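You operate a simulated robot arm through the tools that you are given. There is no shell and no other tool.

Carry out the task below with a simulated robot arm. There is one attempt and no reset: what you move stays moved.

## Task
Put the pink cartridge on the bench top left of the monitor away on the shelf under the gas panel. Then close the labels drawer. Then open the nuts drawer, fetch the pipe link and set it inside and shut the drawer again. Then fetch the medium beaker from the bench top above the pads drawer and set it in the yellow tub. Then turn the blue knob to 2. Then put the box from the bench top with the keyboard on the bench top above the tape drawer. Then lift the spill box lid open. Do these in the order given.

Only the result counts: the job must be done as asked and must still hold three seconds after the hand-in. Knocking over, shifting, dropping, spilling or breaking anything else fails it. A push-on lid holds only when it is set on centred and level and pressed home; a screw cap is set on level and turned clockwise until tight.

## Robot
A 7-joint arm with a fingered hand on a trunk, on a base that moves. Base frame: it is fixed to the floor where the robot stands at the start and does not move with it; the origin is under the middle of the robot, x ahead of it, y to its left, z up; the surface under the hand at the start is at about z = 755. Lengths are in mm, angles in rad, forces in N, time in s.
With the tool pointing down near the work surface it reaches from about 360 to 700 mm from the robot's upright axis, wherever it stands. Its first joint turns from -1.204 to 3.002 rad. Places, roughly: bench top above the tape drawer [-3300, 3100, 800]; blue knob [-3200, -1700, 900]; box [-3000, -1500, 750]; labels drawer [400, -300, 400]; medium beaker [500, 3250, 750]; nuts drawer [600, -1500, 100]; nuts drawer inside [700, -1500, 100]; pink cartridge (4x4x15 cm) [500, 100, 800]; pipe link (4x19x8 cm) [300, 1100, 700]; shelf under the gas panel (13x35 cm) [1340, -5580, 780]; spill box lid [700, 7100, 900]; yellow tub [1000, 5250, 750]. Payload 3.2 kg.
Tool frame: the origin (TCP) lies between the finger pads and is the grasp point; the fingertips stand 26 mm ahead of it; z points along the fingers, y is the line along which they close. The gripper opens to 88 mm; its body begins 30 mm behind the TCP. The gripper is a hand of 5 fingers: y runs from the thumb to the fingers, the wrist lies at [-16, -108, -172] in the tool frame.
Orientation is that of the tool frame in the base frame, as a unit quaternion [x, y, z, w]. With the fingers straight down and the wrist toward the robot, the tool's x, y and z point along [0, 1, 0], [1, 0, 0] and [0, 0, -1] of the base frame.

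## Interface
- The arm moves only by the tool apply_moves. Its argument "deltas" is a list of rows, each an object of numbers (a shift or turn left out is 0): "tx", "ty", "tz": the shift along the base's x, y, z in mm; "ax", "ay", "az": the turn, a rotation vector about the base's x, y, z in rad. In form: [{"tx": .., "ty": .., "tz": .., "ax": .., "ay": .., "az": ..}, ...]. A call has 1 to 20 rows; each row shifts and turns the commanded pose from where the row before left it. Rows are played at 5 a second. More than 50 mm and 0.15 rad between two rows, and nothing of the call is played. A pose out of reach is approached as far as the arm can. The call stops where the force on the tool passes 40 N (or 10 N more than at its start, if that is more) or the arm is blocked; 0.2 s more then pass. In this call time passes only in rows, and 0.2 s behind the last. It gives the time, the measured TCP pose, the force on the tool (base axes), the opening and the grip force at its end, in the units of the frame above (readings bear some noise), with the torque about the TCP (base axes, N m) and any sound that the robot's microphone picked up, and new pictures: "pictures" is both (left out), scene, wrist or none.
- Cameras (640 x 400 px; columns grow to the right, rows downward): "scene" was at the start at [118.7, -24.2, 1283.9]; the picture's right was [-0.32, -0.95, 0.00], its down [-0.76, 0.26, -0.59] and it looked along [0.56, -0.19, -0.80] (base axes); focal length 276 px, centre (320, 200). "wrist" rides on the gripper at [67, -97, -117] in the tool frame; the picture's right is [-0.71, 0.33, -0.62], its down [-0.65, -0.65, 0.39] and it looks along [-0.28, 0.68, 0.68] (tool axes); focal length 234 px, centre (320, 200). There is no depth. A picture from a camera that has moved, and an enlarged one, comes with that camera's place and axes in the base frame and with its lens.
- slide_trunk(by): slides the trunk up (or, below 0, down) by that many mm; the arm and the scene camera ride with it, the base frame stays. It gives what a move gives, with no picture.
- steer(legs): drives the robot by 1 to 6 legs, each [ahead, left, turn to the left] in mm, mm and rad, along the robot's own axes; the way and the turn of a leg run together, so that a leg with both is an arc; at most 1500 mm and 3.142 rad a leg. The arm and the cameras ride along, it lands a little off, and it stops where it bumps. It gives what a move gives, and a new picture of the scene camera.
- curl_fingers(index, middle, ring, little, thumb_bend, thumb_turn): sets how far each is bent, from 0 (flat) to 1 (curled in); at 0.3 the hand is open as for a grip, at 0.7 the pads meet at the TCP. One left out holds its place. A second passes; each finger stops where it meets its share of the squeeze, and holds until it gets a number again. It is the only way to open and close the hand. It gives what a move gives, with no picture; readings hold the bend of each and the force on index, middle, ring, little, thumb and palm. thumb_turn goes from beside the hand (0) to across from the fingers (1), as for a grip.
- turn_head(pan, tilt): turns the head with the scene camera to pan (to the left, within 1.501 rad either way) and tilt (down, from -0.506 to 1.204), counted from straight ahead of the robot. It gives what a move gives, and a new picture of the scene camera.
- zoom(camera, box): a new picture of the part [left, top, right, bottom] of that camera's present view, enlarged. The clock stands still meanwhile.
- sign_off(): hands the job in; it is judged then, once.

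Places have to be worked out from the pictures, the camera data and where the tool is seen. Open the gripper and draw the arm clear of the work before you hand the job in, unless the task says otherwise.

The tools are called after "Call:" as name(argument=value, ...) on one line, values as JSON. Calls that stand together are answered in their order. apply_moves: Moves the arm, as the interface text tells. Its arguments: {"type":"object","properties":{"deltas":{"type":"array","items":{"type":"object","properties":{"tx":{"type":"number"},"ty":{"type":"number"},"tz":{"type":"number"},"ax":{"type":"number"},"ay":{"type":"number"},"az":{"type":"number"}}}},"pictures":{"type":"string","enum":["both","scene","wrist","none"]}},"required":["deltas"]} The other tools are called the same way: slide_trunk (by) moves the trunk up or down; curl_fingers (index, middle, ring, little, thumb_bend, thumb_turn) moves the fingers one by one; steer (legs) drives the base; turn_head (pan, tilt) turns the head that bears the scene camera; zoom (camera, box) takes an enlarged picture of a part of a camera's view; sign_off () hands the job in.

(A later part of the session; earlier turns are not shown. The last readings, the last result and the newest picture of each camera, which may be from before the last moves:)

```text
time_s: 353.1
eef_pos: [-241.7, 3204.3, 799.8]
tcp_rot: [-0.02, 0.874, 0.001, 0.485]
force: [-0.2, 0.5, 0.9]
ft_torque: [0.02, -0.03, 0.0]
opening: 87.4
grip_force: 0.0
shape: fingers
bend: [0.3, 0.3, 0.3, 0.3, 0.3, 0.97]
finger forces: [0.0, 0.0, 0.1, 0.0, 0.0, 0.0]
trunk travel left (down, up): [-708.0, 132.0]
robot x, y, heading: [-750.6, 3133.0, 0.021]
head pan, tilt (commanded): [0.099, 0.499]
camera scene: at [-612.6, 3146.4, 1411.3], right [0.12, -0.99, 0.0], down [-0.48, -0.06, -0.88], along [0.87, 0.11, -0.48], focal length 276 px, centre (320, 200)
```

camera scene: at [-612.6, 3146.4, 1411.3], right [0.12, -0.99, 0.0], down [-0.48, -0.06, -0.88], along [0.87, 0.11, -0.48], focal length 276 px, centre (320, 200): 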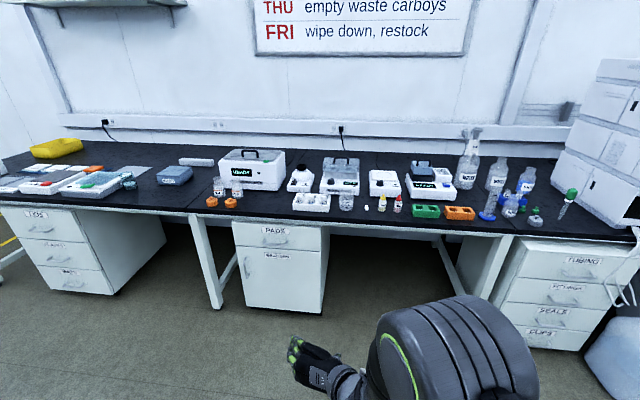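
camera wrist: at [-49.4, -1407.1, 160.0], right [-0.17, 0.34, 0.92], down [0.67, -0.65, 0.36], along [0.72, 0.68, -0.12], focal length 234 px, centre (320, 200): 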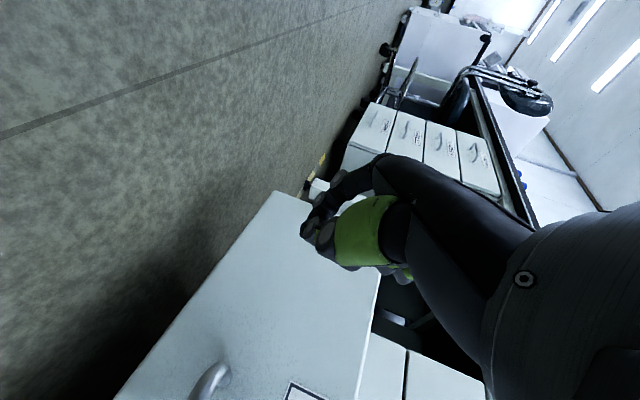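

I see the pads drawer and the bench above it; the yellow tub is at the far left. I zoom on the pads bench and the tub.

Call:
zoom(camera="scene", box=[200, 140, 420, 280])

Call:
zoom(camera="scene", box=[280, 150, 420, 240])

Call:
zoom(camera="scene", box=[0, 120, 220, 260])

```text
2.86 times, centred on (310, 210) of scene
camera zoom: at [-612.6, 3146.4, 1411.3], right [0.12, -0.99, 0.0], down [-0.48, -0.06, -0.88], along [0.87, 0.11, -0.48], focal length 789 px, centre (349, 171)
```

zoom: 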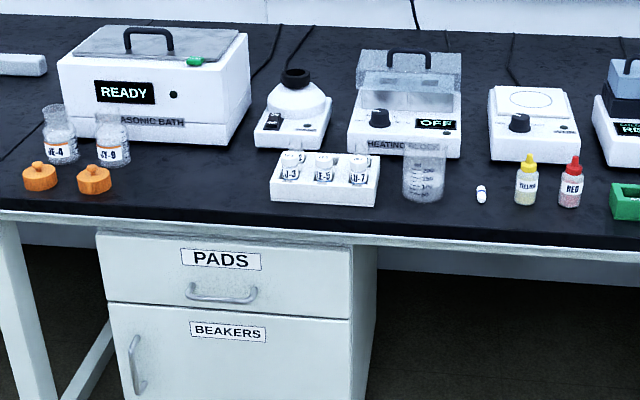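

```text
4.44 times, centred on (350, 195) of scene
camera zoom: at [-612.6, 3146.4, 1411.3], right [0.12, -0.99, 0.0], down [-0.48, -0.06, -0.88], along [0.87, 0.11, -0.48], focal length 1227 px, centre (187, 222)
```

zoom: 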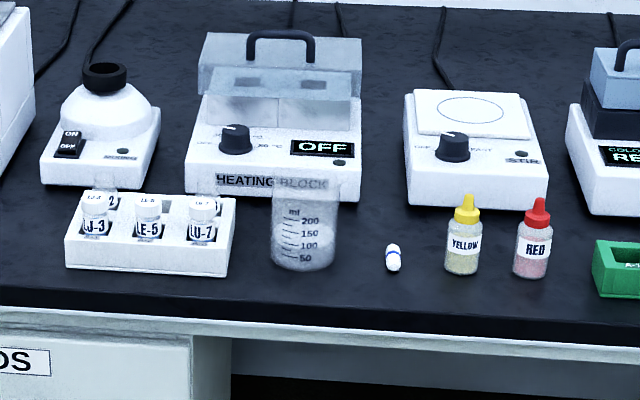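

```text
2.86 times, centred on (110, 190) of scene
camera zoom: at [-612.6, 3146.4, 1411.3], right [0.12, -0.99, 0.0], down [-0.48, -0.06, -0.88], along [0.87, 0.11, -0.48], focal length 789 px, centre (920, 229)
```

zoom: 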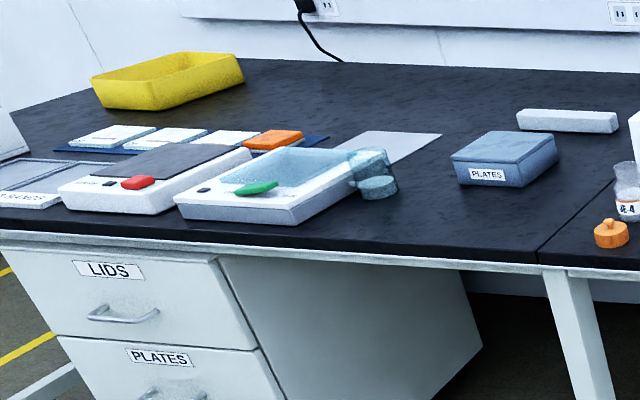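

The 250 ml beaker is near (510, 3157). Before grasping I want to see how the yellow tub (far back on the bench, ~x 960–1170, y≈5235) can be reached, so I drive on to look.

Call:
steer(legs=[[0, 1400, -0.02], [0, 800, 0]])

Call:
turn_head(pan=0.0, tilt=0.45)

Call:
turn_head(pan=0.8, tilt=0.4)

```text
time_s: 364.0
eef_pos: [-243.2, 5388.4, 799.2]
tcp_rot: [-0.006, 0.874, -0.007, 0.485]
force: [-0.1, 0.9, 0.6]
ft_torque: [0.03, 0.01, -0.02]
opening: 87.7
grip_force: 0.1
shape: fingers
bend: [0.3, 0.3, 0.3, 0.3, 0.3, 0.97]
finger forces: [0.1, 0.1, 0.0, 0.1, 0.0, 0.0]
trunk travel left (down, up): [-708.0, 132.0]
robot x, y, heading: [-754.4, 5333.5, -0.007]
head pan, tilt (commanded): [0.099, 0.499]
camera scene: at [-615.5, 5340.7, 1411.3], right [0.09, -1.0, 0.0], down [-0.48, -0.04, -0.88], along [0.87, 0.08, -0.48], focal length 276 px, centre (320, 200)
```

scene: 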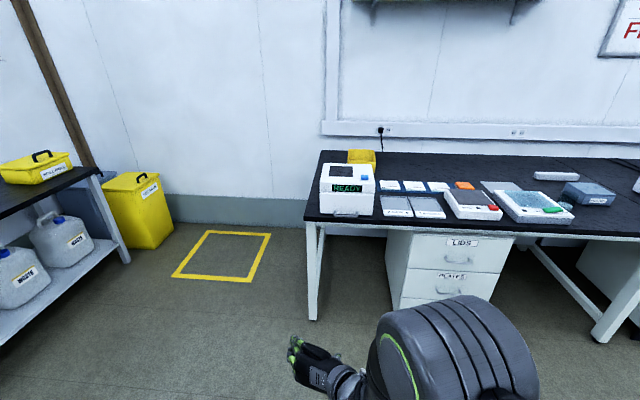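

```text
time_s: 364.6
eef_pos: [-243.5, 5388.8, 799.8]
tcp_rot: [-0.006, 0.874, -0.006, 0.485]
force: [-0.4, 0.4, -1.0]
ft_torque: [0.01, 0.01, -0.02]
opening: 87.7
grip_force: 0.0
shape: fingers
bend: [0.3, 0.3, 0.3, 0.3, 0.3, 0.97]
finger forces: [0.1, 0.0, 0.1, 0.0, 0.0, 0.1]
trunk travel left (down, up): [-708.0, 132.0]
robot x, y, heading: [-753.1, 5335.5, -0.009]
head pan, tilt (commanded): [0.0, 0.45]
camera scene: at [-614.3, 5331.4, 1415.8], right [-0.01, -1.0, 0.0], down [-0.44, 0.0, -0.9], along [0.9, -0.01, -0.44], focal length 276 px, centre (320, 200)
```

scene: 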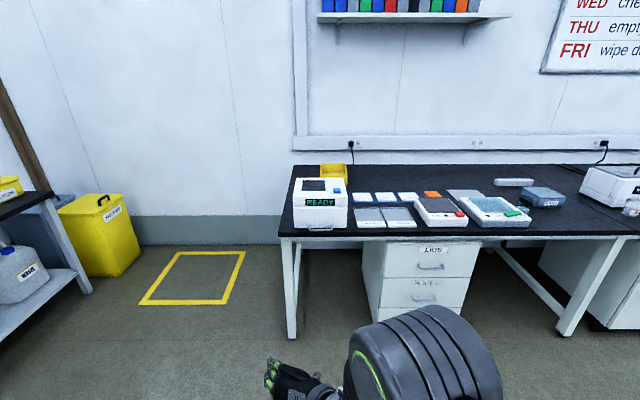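

```text
time_s: 365.8
eef_pos: [-243.7, 5388.2, 801.1]
tcp_rot: [-0.006, 0.875, -0.007, 0.485]
force: [0.1, -0.5, -0.1]
ft_torque: [-0.01, 0.01, 0.01]
opening: 87.5
grip_force: 0.0
shape: fingers
bend: [0.3, 0.3, 0.3, 0.3, 0.3, 0.97]
finger forces: [0.1, 0.0, 0.0, 0.0, 0.1, 0.1]
trunk travel left (down, up): [-708.0, 132.0]
robot x, y, heading: [-756.0, 5332.4, -0.009]
head pan, tilt (commanded): [0.799, 0.4]
camera scene: at [-640.9, 5397.9, 1420.5], right [0.71, -0.7, 0.0], down [-0.27, -0.28, -0.92], along [0.65, 0.65, -0.39], focal length 276 px, centre (320, 200)
```

scene: 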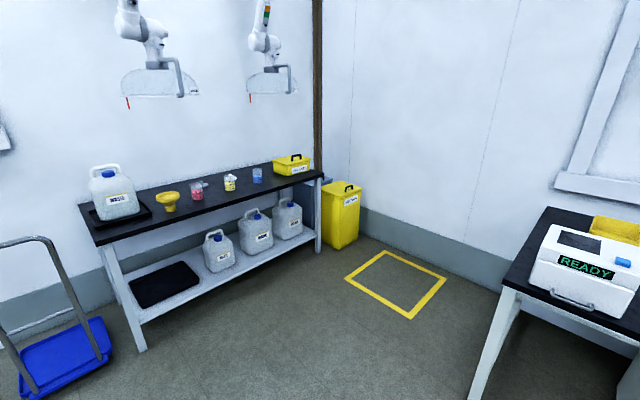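

The bench ends at y≈5505 with free floor beyond, so the tub can be reached from the bench's left end facing −y. I return the hand to the default tool-down orientation and drive back to the beaker.

Call:
apply_moves(deltas=[{"ay": 0.13, "tz": 20}, {"ay": 0.13, "tz": 20}, {"ay": 0.13, "tz": 20}, {"ay": 0.13, "tz": 20}, {"ay": 0.13, "tz": 20}, {"ay": 0.13, "tz": 20}, {"ay": 0.13}, {"ay": 0.13}, {"az": -0.131}, {"az": -0.131}, {"az": -0.131}, {"az": -0.131}, {"az": -0.131}, {"az": -0.131}, {"az": -0.131}, {"az": -0.131}, {"az": -0.131}, {"az": -0.131}, {"az": -0.131}, {"az": -0.131}], pictures="none")

Call:
steer(legs=[[0, -1200, 0.009], [0, -980, 0]])

Call:
turn_head(pan=0.2, tilt=0.55)

```text
time_s: 368.2
eef_pos: [-273.2, 5381.1, 842.6]
tcp_rot: [0.195, 0.978, -0.003, -0.068]
force: [-0.2, 0.4, -0.1]
ft_torque: [0.0, -0.01, -0.02]
opening: 87.6
grip_force: 0.0
shape: fingers
bend: [0.3, 0.3, 0.3, 0.3, 0.3, 0.97]
finger forces: [0.0, 0.1, 0.1, 0.0, 0.0, 0.0]
out of reach, approached as far as the arm can: row 4
trunk travel left (down, up): [-708.0, 132.0]
robot x, y, heading: [-754.9, 5330.6, -0.012]
head pan, tilt (commanded): [0.799, 0.4]
stopped in row 12: the arm was blocked; the commanded pose is now the measured one
```

```text
time_s: 379.0
eef_pos: [-281.8, 3204.2, 842.7]
tcp_rot: [0.19, 0.98, -0.003, -0.066]
force: [0.4, -1.4, 0.2]
ft_torque: [0.03, 0.01, -0.02]
opening: 87.5
grip_force: 0.2
shape: fingers
bend: [0.3, 0.3, 0.3, 0.3, 0.3, 0.97]
finger forces: [0.0, 0.0, 0.1, 0.1, 0.0, 0.2]
trunk travel left (down, up): [-708.0, 132.0]
robot x, y, heading: [-766.6, 3155.0, -0.003]
head pan, tilt (commanded): [0.799, 0.4]
camera scene: at [-649.9, 3217.7, 1420.5], right [0.72, -0.7, 0.0], down [-0.27, -0.28, -0.92], along [0.64, 0.66, -0.39], focal length 276 px, centre (320, 200)
```

scene: 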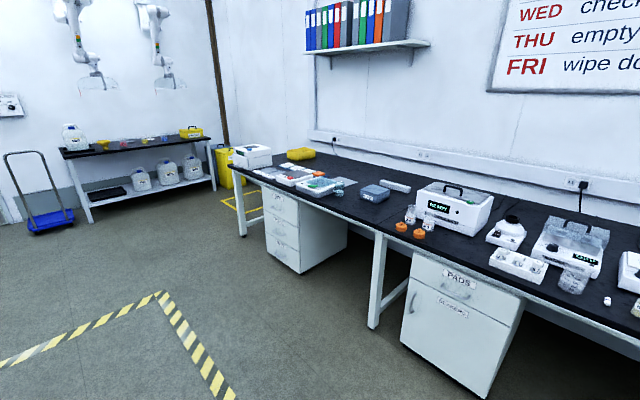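

```text
time_s: 380.0
eef_pos: [-282.0, 3203.3, 843.4]
tcp_rot: [0.19, 0.98, -0.002, -0.066]
force: [0.1, 1.1, -0.1]
ft_torque: [0.03, 0.03, 0.02]
opening: 88.0
grip_force: 0.1
shape: fingers
bend: [0.3, 0.3, 0.3, 0.3, 0.3, 0.97]
finger forces: [0.0, 0.1, 0.0, 0.0, 0.0, 0.0]
trunk travel left (down, up): [-708.0, 132.0]
robot x, y, heading: [-767.0, 3153.2, 0.0]
head pan, tilt (commanded): [0.201, 0.55]
camera scene: at [-626.4, 3169.5, 1406.8], right [0.2, -0.98, 0.0], down [-0.51, -0.1, -0.85], along [0.84, 0.17, -0.52], focal length 276 px, centre (320, 200)
```

scene: 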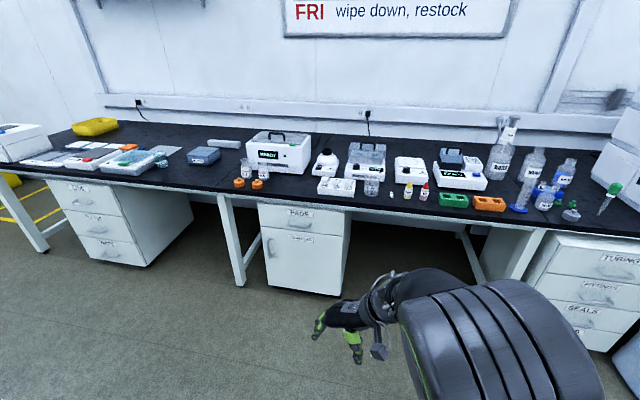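

The arm was blocked during the yaw (probably tucked too close to the body). I level the tool, extend it 70 mm outward, then continue the yaw in parts.

Call:
apply_moves(deltas=[{"ax": -0.02, "ay": -0.13}, {"tx": 25, "tz": 20}, {"tx": 25, "tz": 20}, {"tx": 25, "tz": 20}, {"tz": 20}, {"az": -0.131}, {"az": -0.131}, {"az": -0.131}, {"az": -0.131}], pictures="scene")

```text
time_s: 381.8
eef_pos: [-230.7, 3191.1, 851.2]
tcp_rot: [0.393, 0.916, -0.022, -0.078]
force: [-0.4, -0.2, 0.1]
ft_torque: [-0.04, 0.01, 0.02]
opening: 87.7
grip_force: 0.1
shape: fingers
bend: [0.3, 0.3, 0.3, 0.3, 0.3, 0.97]
finger forces: [0.1, 0.0, 0.0, 0.1, 0.1, 0.0]
trunk travel left (down, up): [-708.0, 132.0]
robot x, y, heading: [-764.3, 3151.7, 0.001]
head pan, tilt (commanded): [0.201, 0.55]
stopped in row 9: the arm was blocked; the commanded pose is now the measured one
camera scene: at [-626.4, 3169.3, 1406.8], right [0.2, -0.98, 0.0], down [-0.51, -0.1, -0.85], along [0.84, 0.17, -0.52], focal length 276 px, centre (320, 200)
```

scene: 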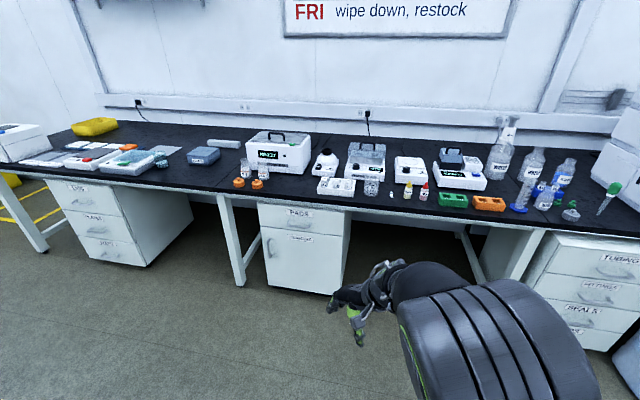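

The arm seems stuck in an awkward fold. I look at the elbow to understand.

Call:
turn_head(pan=-0.7, tilt=0.7)

```text
time_s: 383.0
eef_pos: [-229.8, 3190.9, 849.5]
tcp_rot: [0.394, 0.916, -0.022, -0.078]
force: [-0.2, 0.7, -0.1]
ft_torque: [-0.01, 0.0, -0.02]
opening: 87.5
grip_force: 0.0
shape: fingers
bend: [0.3, 0.3, 0.3, 0.3, 0.3, 0.97]
finger forces: [0.0, 0.1, 0.0, 0.0, 0.1, 0.1]
trunk travel left (down, up): [-708.0, 132.0]
robot x, y, heading: [-760.8, 3150.9, -0.002]
head pan, tilt (commanded): [-0.7, 0.7]
camera scene: at [-649.3, 3096.9, 1393.6], right [-0.64, -0.77, 0.0], down [-0.49, 0.41, -0.77], along [0.59, -0.49, -0.64], focal length 276 px, centre (320, 200)
```

scene: 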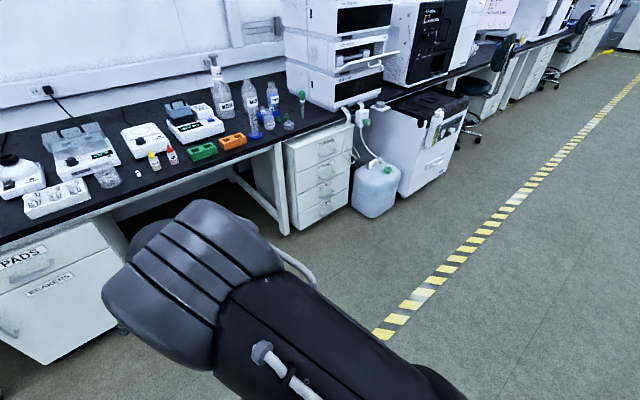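

The elbow is forward and low. I raise and extend the hand (as in the earlier yaw that worked at z≈1000, reach ≈590), with the tilt corrected.

Call:
apply_moves(deltas=[{"tz": 25, "tx": 12}, {"tz": 25, "tx": 12}, {"tz": 25, "tx": 12}, {"tz": 25, "tx": 12}, {"tz": 25, "tx": 12}, {"ay": -0.08}, {"ay": -0.08}], pictures="scene")

```text
time_s: 384.8
eef_pos: [-178.2, 3178.2, 924.8]
tcp_rot: [0.406, 0.912, -0.004, -0.055]
force: [0.6, -0.4, 0.5]
ft_torque: [-0.02, 0.0, -0.01]
opening: 87.6
grip_force: 0.0
shape: fingers
bend: [0.3, 0.3, 0.3, 0.3, 0.3, 0.97]
finger forces: [0.0, 0.0, 0.0, 0.1, 0.1, 0.0]
trunk travel left (down, up): [-708.0, 132.0]
robot x, y, heading: [-763.0, 3151.6, 0.0]
head pan, tilt (commanded): [-0.7, 0.7]
stopped in row 7: the arm was blocked; the commanded pose is now the measured one
camera scene: at [-649.5, 3096.3, 1393.6], right [-0.64, -0.77, 0.0], down [-0.49, 0.41, -0.76], along [0.59, -0.49, -0.64], focal length 276 px, centre (320, 200)
```

scene: 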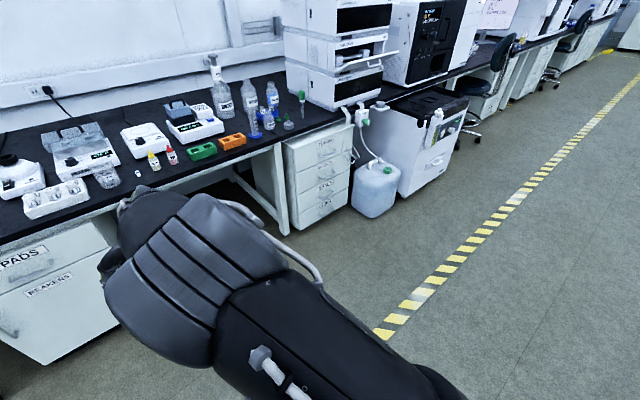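

Still limited. The very first default pose had the hand to the right (y offset −185); I move the hand to the right to unwind the elbow.

Call:
apply_moves(deltas=[{"ty": -35}, {"ty": -35}, {"ty": -35}, {"ty": -35}, {"ty": -35}, {"ty": -35}], pictures="scene")

```text
time_s: 386.2
eef_pos: [-179.2, 2969.5, 924.9]
tcp_rot: [0.404, 0.913, -0.005, -0.053]
force: [0.2, -0.8, -0.4]
ft_torque: [-0.01, -0.04, -0.02]
opening: 87.6
grip_force: 0.0
shape: fingers
bend: [0.3, 0.3, 0.3, 0.3, 0.3, 0.97]
finger forces: [0.0, 0.0, 0.0, 0.0, 0.0, 0.0]
trunk travel left (down, up): [-708.0, 132.0]
robot x, y, heading: [-764.4, 3149.8, 0.001]
head pan, tilt (commanded): [-0.7, 0.7]
camera scene: at [-649.1, 3095.3, 1393.5], right [-0.64, -0.77, 0.0], down [-0.49, 0.42, -0.76], along [0.59, -0.49, -0.64], focal length 276 px, centre (320, 200)
```

scene: 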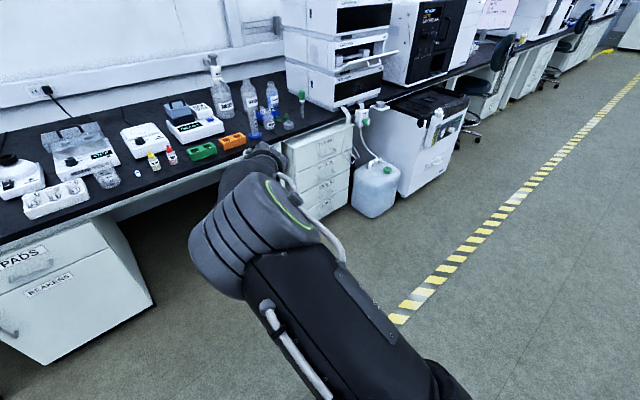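

That worked. Now I level the tool and finish the yaw in this position.

Call:
apply_moves(deltas=[{"ax": -0.03, "ay": -0.1}, {"az": -0.12}, {"az": -0.12}, {"az": -0.12}, {"az": -0.12}, {"az": -0.12}, {"az": -0.12}], pictures="scene")

```text
time_s: 387.8
eef_pos: [-183.0, 2958.1, 914.0]
tcp_rot: [0.712, 0.703, -0.001, -0.014]
force: [0.2, -0.3, -0.3]
ft_torque: [0.02, 0.02, -0.03]
opening: 87.6
grip_force: 0.1
shape: fingers
bend: [0.3, 0.3, 0.3, 0.3, 0.3, 0.97]
finger forces: [0.0, 0.1, 0.0, 0.0, 0.0, 0.1]
trunk travel left (down, up): [-708.0, 132.0]
robot x, y, heading: [-761.4, 3148.8, 0.003]
head pan, tilt (commanded): [-0.7, 0.7]
camera scene: at [-649.6, 3096.7, 1393.6], right [-0.64, -0.77, 0.0], down [-0.49, 0.41, -0.76], along [0.59, -0.49, -0.64], focal length 276 px, centre (320, 200)
```

scene: 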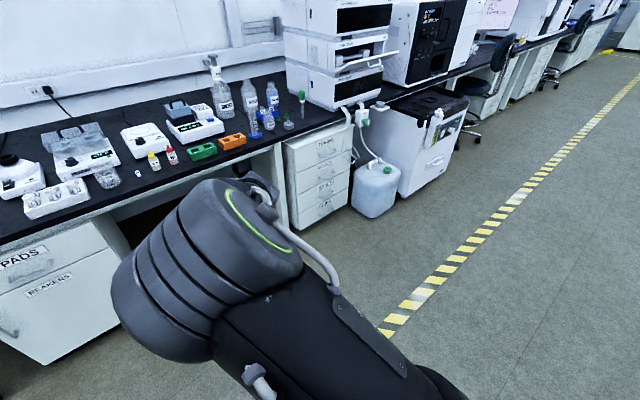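

The hand is in the default tool-down pose. I drive so the hand comes before the beaker, at safe height.

Call:
steer(legs=[[625, 200, -0.003]])

Call:
turn_head(pan=-0.05, tilt=0.8)

Call:
apply_moves(deltas=[{"tz": 0}], pictures="wrist")

```text
time_s: 391.5
eef_pos: [445.1, 3160.8, 920.7]
tcp_rot: [0.71, 0.704, 0.007, -0.011]
force: [0.4, 0.3, 0.1]
ft_torque: [0.03, 0.0, -0.03]
opening: 87.5
grip_force: 0.0
shape: fingers
bend: [0.3, 0.3, 0.3, 0.3, 0.3, 0.97]
finger forces: [0.0, 0.0, 0.0, 0.1, 0.0, 0.1]
trunk travel left (down, up): [-708.0, 132.0]
robot x, y, heading: [-138.0, 3349.0, -0.001]
head pan, tilt (commanded): [-0.7, 0.7]
camera scene: at [-22.3, 3296.7, 1393.6], right [-0.65, -0.76, 0.0], down [-0.49, 0.42, -0.76], along [0.58, -0.49, -0.64], focal length 276 px, centre (320, 200)
```

scene: 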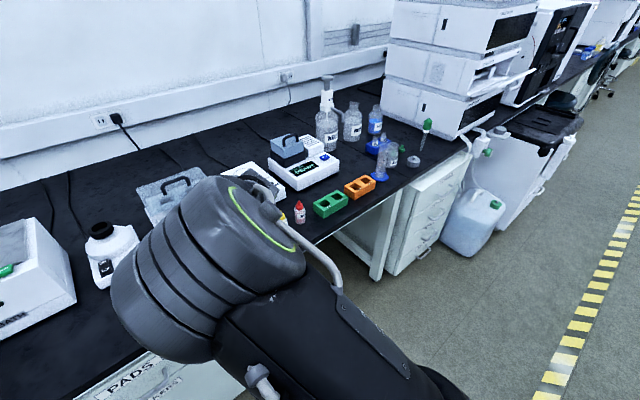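

```text
time_s: 392.5
eef_pos: [444.9, 3160.1, 921.8]
tcp_rot: [0.712, 0.702, 0.009, -0.013]
force: [1.2, -0.2, -0.7]
ft_torque: [-0.01, 0.04, 0.01]
opening: 87.8
grip_force: 0.0
shape: fingers
bend: [0.3, 0.3, 0.3, 0.3, 0.3, 0.97]
finger forces: [0.0, 0.1, 0.1, 0.1, 0.0, 0.1]
trunk travel left (down, up): [-708.0, 132.0]
robot x, y, heading: [-137.4, 3347.6, -0.002]
head pan, tilt (commanded): [-0.051, 0.799]
camera scene: at [-6.7, 3347.2, 1385.4], right [-0.05, -1.0, 0.0], down [-0.72, 0.04, -0.7], along [0.7, -0.04, -0.72], focal length 276 px, centre (320, 200)
```

scene: 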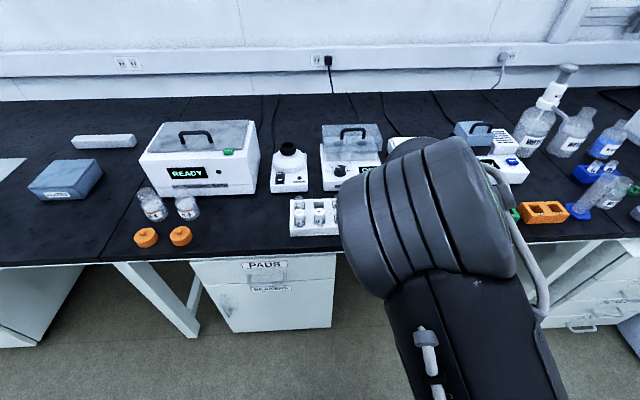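

```text
time_s: 392.9
eef_pos: [444.6, 3159.1, 920.7]
tcp_rot: [0.711, 0.703, 0.008, -0.012]
force: [-0.1, 0.8, 0.2]
ft_torque: [0.01, 0.01, 0.02]
opening: 87.7
grip_force: 0.0
shape: fingers
bend: [0.3, 0.3, 0.3, 0.3, 0.3, 0.97]
finger forces: [0.0, 0.0, 0.0, 0.1, 0.1, 0.0]
trunk travel left (down, up): [-708.0, 132.0]
robot x, y, heading: [-135.8, 3351.7, -0.003]
head pan, tilt (commanded): [-0.051, 0.799]
camera wrist: at [348.8, 3224.8, 1041.7], right [0.33, -0.73, 0.6], down [-0.66, -0.63, -0.4], along [0.67, -0.27, -0.69], focal length 234 px, centre (320, 200)
```

wrist: 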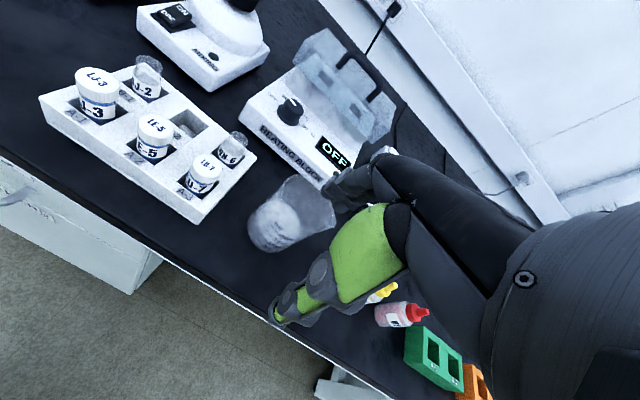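

The beaker is clear in the wrist view; base at about (514, 3161). I zoom for rim and base.

Call:
zoom(camera="wrist", box=[200, 140, 380, 280])

```text
2.86 times, centred on (290, 210) of wrist
camera zoom: at [348.8, 3224.8, 1041.7], right [0.33, -0.73, 0.6], down [-0.66, -0.63, -0.4], along [0.67, -0.27, -0.69], focal length 669 px, centre (406, 171)
```

zoom: 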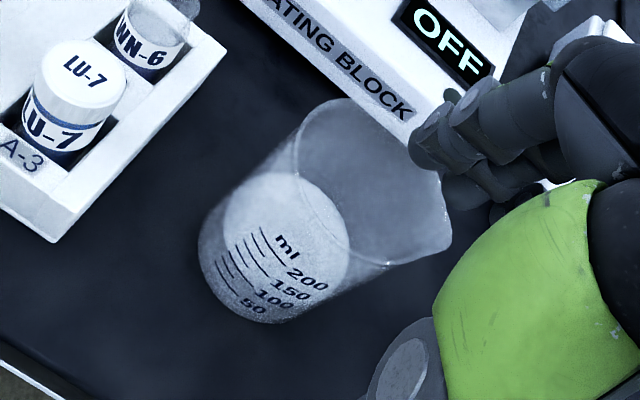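

Rim centre ≈ (517, 3160.5), top z≈850, spout toward −y. I move over it and descend part way.

Call:
apply_moves(deltas=[{"tx": 24, "ty": 0.5}, {"tx": 24, "ty": 0.5}, {"tx": 24, "ty": 0.5}, {"tz": -10, "ax": 0.028}, {"tz": -10}], pictures="wrist")

Call:
zoom(camera="wrist", box=[200, 140, 400, 320])

```text
time_s: 394.1
eef_pos: [517.2, 3161.6, 900.9]
tcp_rot: [0.71, 0.704, 0.018, -0.021]
force: [-0.9, 0.1, 0.1]
ft_torque: [-0.02, 0.0, 0.0]
opening: 87.6
grip_force: 0.0
shape: fingers
bend: [0.3, 0.3, 0.3, 0.3, 0.3, 0.97]
finger forces: [0.1, 0.0, 0.0, 0.2, 0.0, 0.0]
trunk travel left (down, up): [-708.0, 132.0]
robot x, y, heading: [-137.6, 3351.6, -0.001]
head pan, tilt (commanded): [-0.051, 0.799]
camera wrist: at [420.8, 3224.2, 1022.9], right [0.33, -0.74, 0.58], down [-0.66, -0.62, -0.42], along [0.67, -0.25, -0.7], focal length 234 px, centre (320, 200)
```

wrist: 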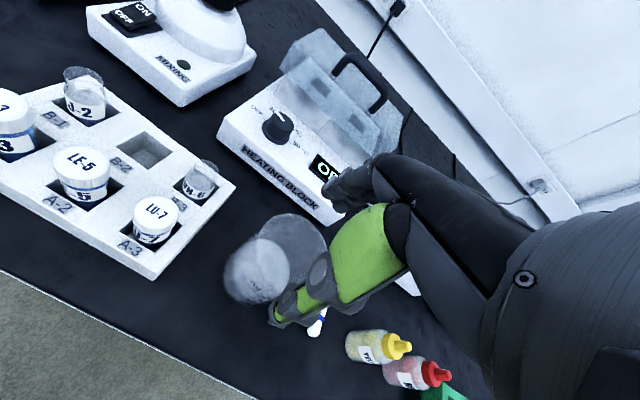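

```text
2.22 times, centred on (300, 230) of wrist
camera zoom: at [420.8, 3224.2, 1022.9], right [0.33, -0.74, 0.58], down [-0.66, -0.62, -0.42], along [0.67, -0.25, -0.7], focal length 520 px, centre (364, 133)
```

zoom: 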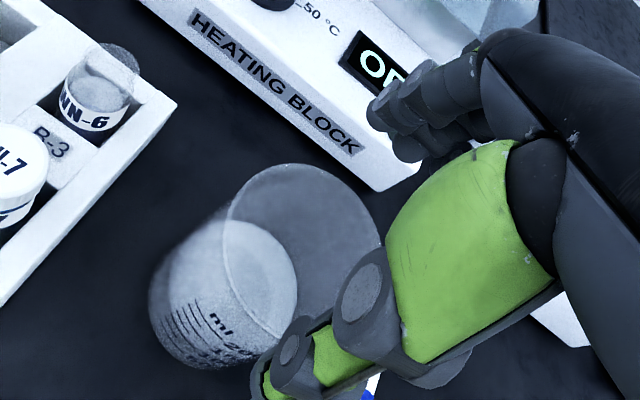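

Alignment is good (rim centre ≈ (517, 3163)). I correct the small tilt and descend to just above the rim.

Call:
apply_moves(deltas=[{"ax": -0.055}, {"tz": -15, "ty": 1}, {"tz": -15}, {"tz": 0}], pictures="wrist")

Call:
zoom(camera="wrist", box=[200, 140, 400, 320])

```text
time_s: 395.1
eef_pos: [516.7, 3164.7, 872.1]
tcp_rot: [0.71, 0.704, -0.003, 0.0]
force: [0.1, -0.6, 0.8]
ft_torque: [-0.01, -0.01, 0.02]
opening: 87.7
grip_force: 0.0
shape: fingers
bend: [0.3, 0.3, 0.3, 0.3, 0.3, 0.97]
finger forces: [0.0, 0.1, 0.0, 0.0, 0.1, 0.0]
trunk travel left (down, up): [-708.0, 132.0]
robot x, y, heading: [-138.2, 3352.4, -0.003]
head pan, tilt (commanded): [-0.051, 0.799]
camera wrist: at [420.8, 3231.9, 989.5], right [0.33, -0.71, 0.62], down [-0.66, -0.64, -0.38], along [0.67, -0.29, -0.68], focal length 234 px, centre (320, 200)
```

wrist: 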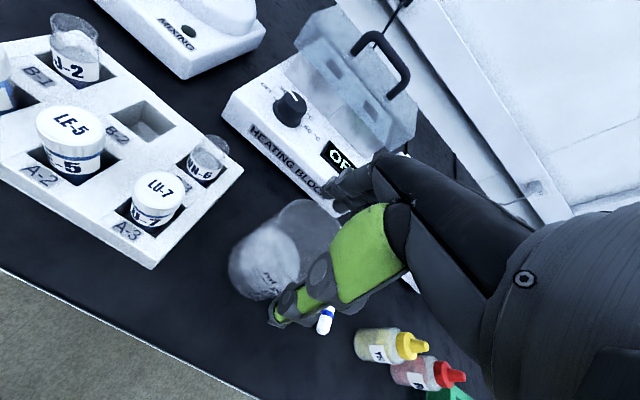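

```text
2.22 times, centred on (300, 230) of wrist
camera zoom: at [420.8, 3231.9, 989.5], right [0.33, -0.71, 0.62], down [-0.66, -0.64, -0.38], along [0.67, -0.29, -0.68], focal length 520 px, centre (364, 133)
```

zoom: 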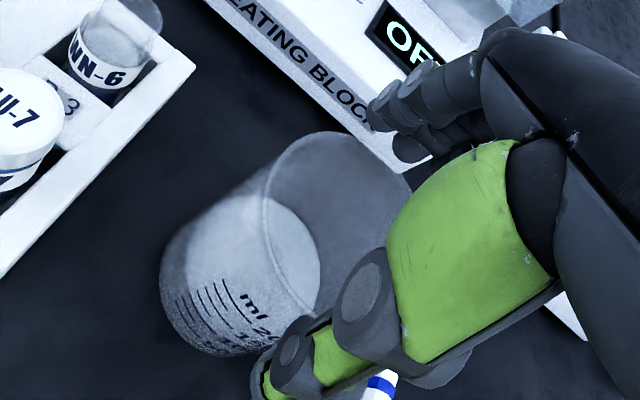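

Centred within 1–2 mm. I descend around the beaker to TCP z≈827.

Call:
apply_moves(deltas=[{"tz": -12}, {"tz": -12}, {"tz": -12}, {"tz": -9}, {"tz": 0}], pictures="wrist")

Call:
zoom(camera="wrist", box=[200, 140, 400, 320])

```text
time_s: 396.3
eef_pos: [518.0, 3164.7, 827.4]
tcp_rot: [0.71, 0.704, -0.001, 0.0]
force: [0.6, 0.8, 4.7]
ft_torque: [0.02, -0.02, 0.02]
opening: 89.3
grip_force: 1.8
shape: fingers
bend: [0.3, 0.3, 0.3, 0.3, 0.3, 0.97]
finger forces: [2.5, 0.0, 0.1, 0.0, 2.0, 0.0]
trunk travel left (down, up): [-708.0, 132.0]
robot x, y, heading: [-134.9, 3352.9, 0.006]
head pan, tilt (commanded): [-0.051, 0.799]
camera wrist: at [420.4, 3232.1, 945.4], right [0.33, -0.71, 0.62], down [-0.66, -0.64, -0.39], along [0.68, -0.29, -0.68], focal length 234 px, centre (320, 200)
```

wrist: 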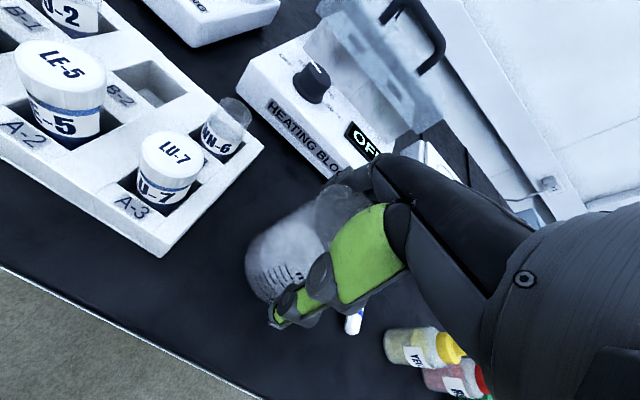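

```text
2.22 times, centred on (300, 230) of wrist
camera zoom: at [420.4, 3232.1, 945.4], right [0.33, -0.71, 0.62], down [-0.66, -0.64, -0.39], along [0.68, -0.29, -0.68], focal length 520 px, centre (364, 133)
```

zoom: 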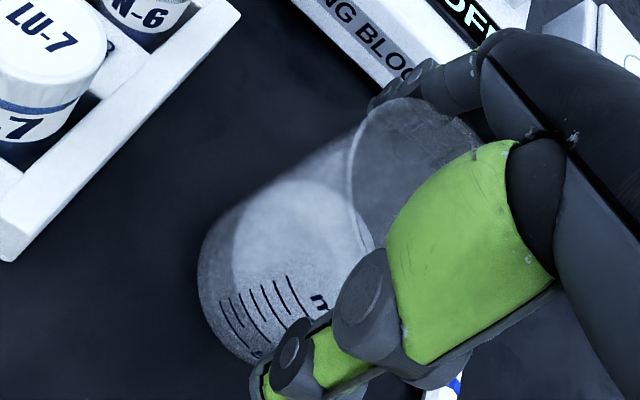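

Light touch at index and thumb roots; I raise 4 mm and close gently.

Call:
apply_moves(deltas=[{"tz": 4}, {"tz": 0}], pictures="none")

Call:
curl_fingers(index=0.45, middle=0.45, ring=0.45, little=0.45, thumb_bend=0.45)

```text
time_s: 396.9
eef_pos: [517.2, 3163.9, 830.7]
tcp_rot: [0.71, 0.704, -0.002, -0.001]
force: [0.6, -0.1, -0.6]
ft_torque: [-0.02, -0.03, -0.02]
opening: 89.1
grip_force: 0.8
shape: fingers
bend: [0.3, 0.3, 0.3, 0.3, 0.3, 0.97]
finger forces: [0.5, 0.0, 0.1, 0.0, 0.6, 0.0]
trunk travel left (down, up): [-708.0, 132.0]
robot x, y, heading: [-139.3, 3352.3, -0.002]
head pan, tilt (commanded): [-0.051, 0.799]
```

```text
time_s: 397.9
eef_pos: [519.2, 3164.0, 830.5]
tcp_rot: [0.71, 0.705, -0.003, -0.002]
force: [0.1, 0.9, 0.7]
ft_torque: [-0.06, -0.05, -0.01]
opening: 81.5
grip_force: 18.6
shape: fingers
bend: [0.35, 0.43, 0.45, 0.45, 0.34, 0.97]
finger forces: [15.9, 1.6, 0.5, 0.0, 19.3, 0.0]
trunk travel left (down, up): [-708.0, 132.0]
robot x, y, heading: [-136.9, 3352.4, -0.002]
head pan, tilt (commanded): [-0.051, 0.799]
```

Index and thumb pinch across the diameter (~78 mm), middle just touches. I regrip 13 mm further toward +y so the beaker sits between index, middle and ring.

Call:
curl_fingers(index=0.29, middle=0.29, ring=0.29, little=0.29, thumb_bend=0.29)

Call:
apply_moves(deltas=[{"ty": 6, "tx": -1}, {"ty": 7, "tx": -1}, {"tz": 0}], pictures="wrist")

Call:
curl_fingers(index=0.46, middle=0.46, ring=0.46, little=0.46, thumb_bend=0.46)

```text
time_s: 398.9
eef_pos: [518.0, 3163.9, 830.1]
tcp_rot: [0.71, 0.705, -0.002, -0.001]
force: [-0.3, -0.1, -0.6]
ft_torque: [0.02, -0.02, -0.01]
opening: 91.7
grip_force: 0.1
shape: fingers
bend: [0.28, 0.28, 0.28, 0.28, 0.28, 0.97]
finger forces: [0.0, 0.1, 0.0, 0.0, 0.0, 0.0]
trunk travel left (down, up): [-708.0, 132.0]
robot x, y, heading: [-134.8, 3353.3, -0.001]
head pan, tilt (commanded): [-0.051, 0.799]
```

```text
time_s: 399.7
eef_pos: [515.9, 3176.8, 831.4]
tcp_rot: [0.71, 0.704, -0.002, -0.001]
force: [0.8, -0.3, 1.2]
ft_torque: [0.01, -0.01, -0.03]
opening: 91.4
grip_force: 0.4
shape: fingers
bend: [0.28, 0.28, 0.28, 0.28, 0.28, 0.97]
finger forces: [0.0, 0.1, 0.6, 0.0, 0.0, 0.0]
trunk travel left (down, up): [-708.0, 132.0]
robot x, y, heading: [-136.2, 3351.2, -0.0]
head pan, tilt (commanded): [-0.051, 0.799]
camera wrist: at [419.0, 3245.1, 949.3], right [0.33, -0.71, 0.62], down [-0.66, -0.64, -0.38], along [0.67, -0.29, -0.68], focal length 234 px, centre (320, 200)
```

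wrist: 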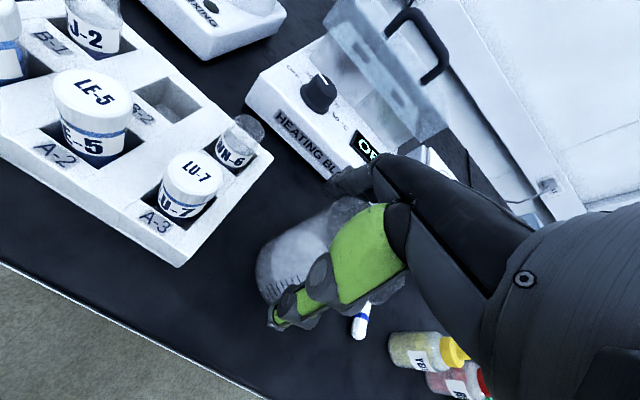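

```text
time_s: 400.7
eef_pos: [515.3, 3178.4, 831.8]
tcp_rot: [0.71, 0.704, -0.002, 0.0]
force: [1.0, -0.3, 2.6]
ft_torque: [-0.03, -0.03, 0.07]
opening: 63.7
grip_force: 12.2
shape: fingers
bend: [0.45, 0.44, 0.45, 0.46, 0.4, 0.95]
finger forces: [1.3, 1.6, 9.7, 0.0, 11.6, 0.0]
trunk travel left (down, up): [-708.0, 132.0]
robot x, y, heading: [-136.3, 3352.9, -0.001]
head pan, tilt (commanded): [-0.051, 0.799]
```

Now index, middle, ring and thumb all bear on the beaker. I tighten slightly.

Call:
curl_fingers(index=0.54, middle=0.54, ring=0.54, little=0.54, thumb_bend=0.52)

Call:
apply_moves(deltas=[{"tz": 5}, {"tz": 8}, {"tz": 10}, {"tz": 0}], pictures="wrist")

```text
time_s: 401.7
eef_pos: [516.2, 3177.2, 831.0]
tcp_rot: [0.71, 0.704, -0.002, -0.001]
force: [1.4, 0.1, 3.7]
ft_torque: [-0.11, -0.2, 0.05]
opening: 60.6
grip_force: 22.1
shape: fingers
bend: [0.5, 0.47, 0.52, 0.54, 0.39, 0.94]
finger forces: [5.4, 5.3, 12.3, 0.5, 22.1, 0.0]
trunk travel left (down, up): [-708.0, 132.0]
robot x, y, heading: [-133.2, 3351.4, -0.004]
head pan, tilt (commanded): [-0.051, 0.799]
```

```text
time_s: 402.7
eef_pos: [516.4, 3176.7, 853.2]
tcp_rot: [0.71, 0.705, -0.002, -0.001]
force: [0.4, 0.0, -1.6]
ft_torque: [0.04, 0.02, -0.01]
opening: 60.3
grip_force: 22.4
shape: fingers
bend: [0.5, 0.48, 0.52, 0.54, 0.39, 0.94]
finger forces: [4.9, 4.9, 11.7, 0.4, 22.2, 0.0]
trunk travel left (down, up): [-708.0, 132.0]
robot x, y, heading: [-133.3, 3356.4, -0.001]
head pan, tilt (commanded): [-0.051, 0.799]
camera wrist: at [418.6, 3245.2, 971.7], right [0.33, -0.71, 0.62], down [-0.66, -0.64, -0.38], along [0.67, -0.29, -0.68], focal length 234 px, centre (320, 200)
```

wrist: 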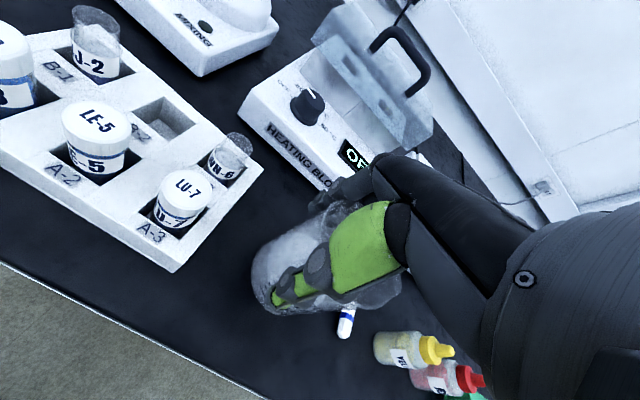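

The beaker is lifted upright. I raise it further and pull it back off the bench.

Call:
apply_moves(deltas=[{"tz": 20}, {"tz": 25}, {"tz": 25}, {"tz": 25}, {"tz": 20}], pictures="both")

```text
time_s: 403.9
eef_pos: [513.8, 3177.5, 968.0]
tcp_rot: [0.71, 0.704, -0.002, -0.002]
force: [0.4, -0.1, -1.9]
ft_torque: [0.01, 0.03, -0.02]
opening: 60.4
grip_force: 22.0
shape: fingers
bend: [0.5, 0.48, 0.52, 0.54, 0.39, 0.94]
finger forces: [4.9, 5.0, 11.6, 0.3, 22.1, 0.0]
trunk travel left (down, up): [-708.0, 132.0]
robot x, y, heading: [-139.3, 3351.1, -0.003]
head pan, tilt (commanded): [-0.051, 0.799]
camera scene: at [-6.7, 3347.2, 1385.3], right [-0.05, -1.0, 0.0], down [-0.72, 0.04, -0.7], along [0.7, -0.04, -0.72], focal length 276 px, centre (320, 200)
camera wrist: at [417.9, 3245.3, 1086.7], right [0.33, -0.71, 0.62], down [-0.66, -0.64, -0.39], along [0.67, -0.29, -0.68], focal length 234 px, centre (320, 200)
```

scene: 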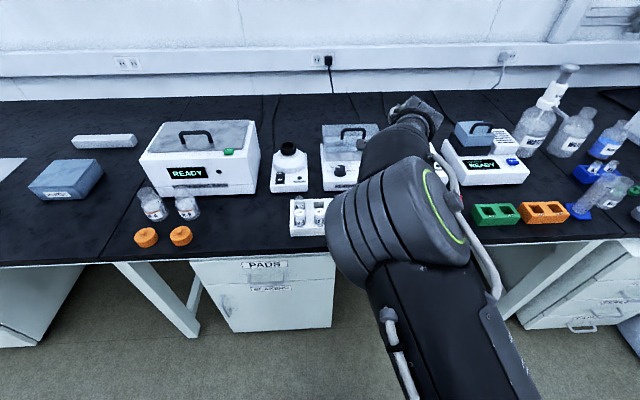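
wrist: 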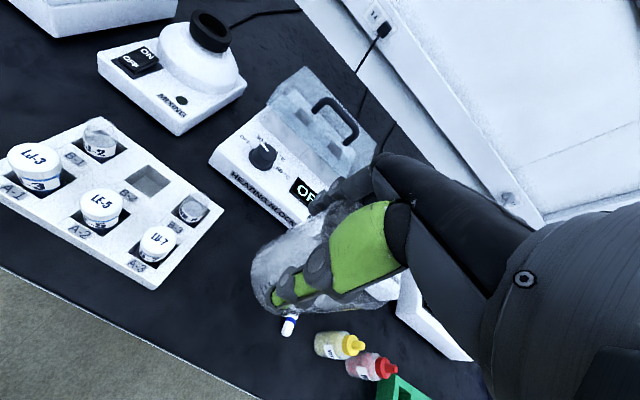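

The beaker is well clear. I drive back into the aisle and along +y past the bench end.

Call:
steer(legs=[[-560, 0, 0], [0, 1450, 0], [0, 1500, 0]])

```text
time_s: 421.1
eef_pos: [-42.5, 6159.6, 967.0]
tcp_rot: [0.71, 0.705, -0.003, -0.002]
force: [0.2, 0.2, -1.9]
ft_torque: [0.0, 0.01, 0.0]
opening: 60.4
grip_force: 21.7
shape: fingers
bend: [0.5, 0.48, 0.52, 0.54, 0.39, 0.94]
finger forces: [4.9, 5.1, 11.7, 0.5, 21.9, 0.0]
trunk travel left (down, up): [-708.0, 132.0]
robot x, y, heading: [-697.2, 6328.0, -0.004]
head pan, tilt (commanded): [-0.051, 0.799]
camera scene: at [-564.5, 6327.6, 1385.3], right [-0.05, -1.0, 0.0], down [-0.72, 0.04, -0.7], along [0.7, -0.04, -0.72], focal length 276 px, centre (320, 200)
```

scene: 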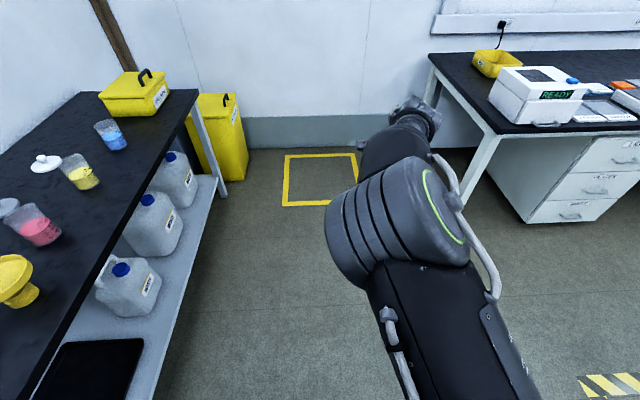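

I rotate the base to face −y here in the open, then slide left (+x) past the bench end.

Call:
steer(legs=[[0, 0, -1.567], [0, 1200, 0]])

Call:
turn_head(pan=0.3, tilt=0.6)

```text
time_s: 430.9
eef_pos: [319.4, 5682.5, 967.0]
tcp_rot: [1.0, -0.005, -0.001, -0.003]
force: [-0.4, 0.3, -1.5]
ft_torque: [0.01, -0.02, -0.02]
opening: 59.7
grip_force: 21.2
shape: fingers
bend: [0.5, 0.48, 0.52, 0.54, 0.4, 0.94]
finger forces: [5.1, 4.8, 11.3, 0.5, 20.9, 0.1]
trunk travel left (down, up): [-708.0, 132.0]
robot x, y, heading: [494.1, 6330.4, -1.576]
head pan, tilt (commanded): [-0.051, 0.799]
camera scene: at [488.7, 6202.2, 1385.3], right [-1.0, 0.05, 0.0], down [0.04, 0.72, -0.7], along [-0.04, -0.7, -0.72], focal length 276 px, centre (320, 200)
```

scene: 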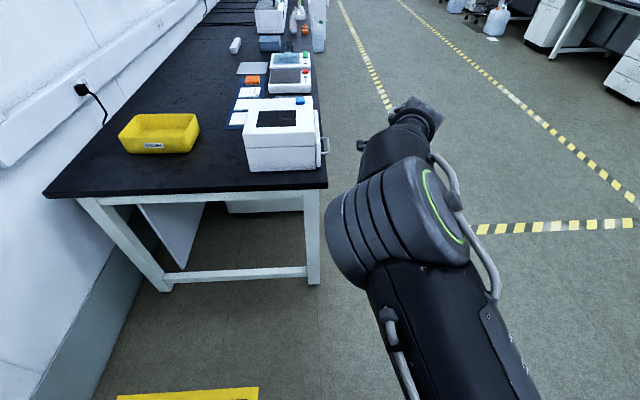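

```text
time_s: 431.8
eef_pos: [317.4, 5681.8, 968.5]
tcp_rot: [1.0, -0.005, 0.001, -0.002]
force: [0.3, 0.2, -2.0]
ft_torque: [0.0, -0.02, -0.02]
opening: 59.3
grip_force: 21.6
shape: fingers
bend: [0.5, 0.48, 0.52, 0.54, 0.4, 0.94]
finger forces: [5.1, 4.8, 11.3, 0.3, 21.0, 0.0]
trunk travel left (down, up): [-708.0, 132.0]
robot x, y, heading: [492.8, 6334.3, -1.576]
head pan, tilt (commanded): [0.3, 0.6]
camera scene: at [518.6, 6198.3, 1402.1], right [-0.96, -0.29, 0.0], down [-0.17, 0.54, -0.82], along [0.24, -0.79, -0.57], focal length 276 px, centre (320, 200)
```

scene: 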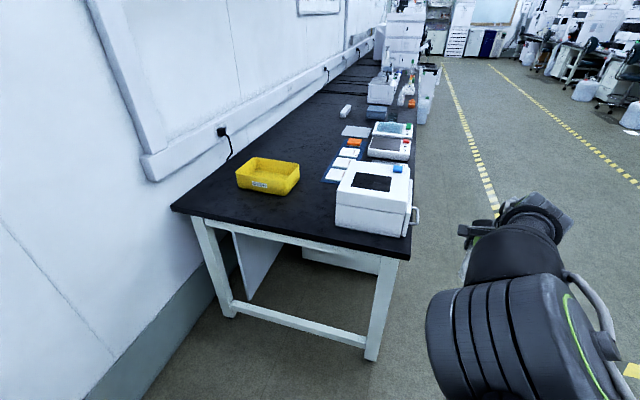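

The tub is clearly visible on the bench's far-left corner. I zoom in to get its geometry.

Call:
zoom(camera="scene", box=[210, 130, 330, 220])

```text
4.44 times, centred on (270, 175) of scene
camera zoom: at [518.6, 6198.3, 1402.1], right [-0.96, -0.29, 0.0], down [-0.17, 0.54, -0.82], along [0.24, -0.79, -0.57], focal length 1227 px, centre (542, 311)
```

zoom: 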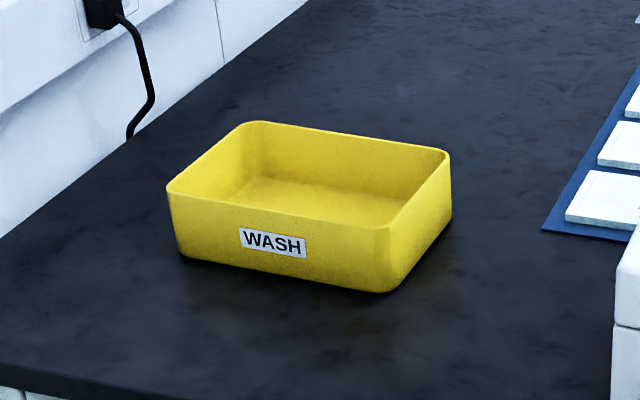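

Tub footprint: x 941–1167, y 5150–5306, rim z≈826. I slide left to x≈996, then turn left 0.376 rad so that the present arm pose points at the tub.

Call:
steer(legs=[[0, 500, 0], [0, 0, 0.374]])

Call:
turn_head(pan=0.0, tilt=0.6)

```text
time_s: 435.8
eef_pos: [1062.8, 5661.9, 967.9]
tcp_rot: [0.984, 0.181, -0.002, -0.001]
force: [-0.1, 0.5, -1.6]
ft_torque: [0.02, -0.04, 0.07]
opening: 59.3
grip_force: 21.3
shape: fingers
bend: [0.5, 0.48, 0.52, 0.54, 0.4, 0.94]
finger forces: [5.1, 4.8, 11.2, 0.3, 20.9, 0.1]
trunk travel left (down, up): [-708.0, 132.0]
robot x, y, heading: [990.3, 6334.4, -1.204]
head pan, tilt (commanded): [0.3, 0.6]
camera scene: at [1061.5, 6215.5, 1402.2], right [-0.78, -0.62, 0.0], down [-0.35, 0.44, -0.82], along [0.51, -0.65, -0.57], focal length 276 px, centre (320, 200)
```

scene: 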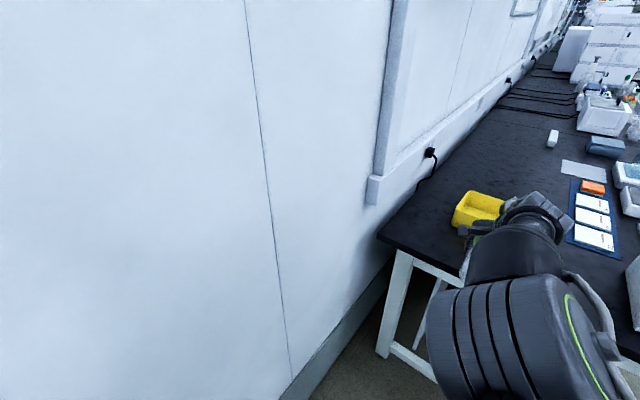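

```text
time_s: 436.6
eef_pos: [1063.8, 5662.5, 967.0]
tcp_rot: [0.984, 0.18, -0.001, -0.003]
force: [-0.3, -0.1, -1.3]
ft_torque: [0.03, -0.01, 0.03]
opening: 59.4
grip_force: 21.1
shape: fingers
bend: [0.5, 0.48, 0.52, 0.54, 0.4, 0.94]
finger forces: [5.0, 4.7, 11.3, 0.2, 20.9, 0.1]
trunk travel left (down, up): [-708.0, 132.0]
robot x, y, heading: [990.7, 6332.8, -1.201]
head pan, tilt (commanded): [0.0, 0.6]
camera scene: at [1038.4, 6202.4, 1402.2], right [-0.93, -0.36, 0.0], down [-0.2, 0.53, -0.82], along [0.3, -0.77, -0.57], focal length 276 px, centre (320, 200)
```

scene: 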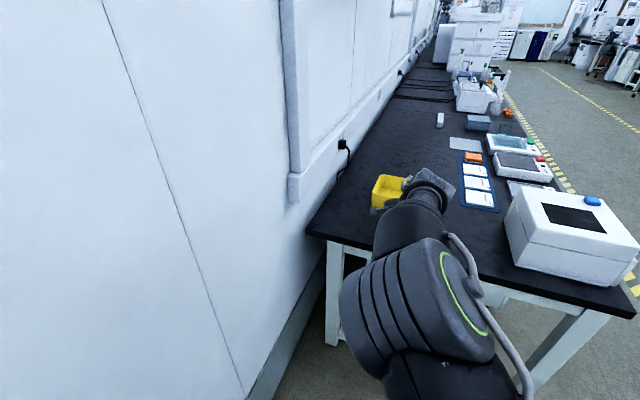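

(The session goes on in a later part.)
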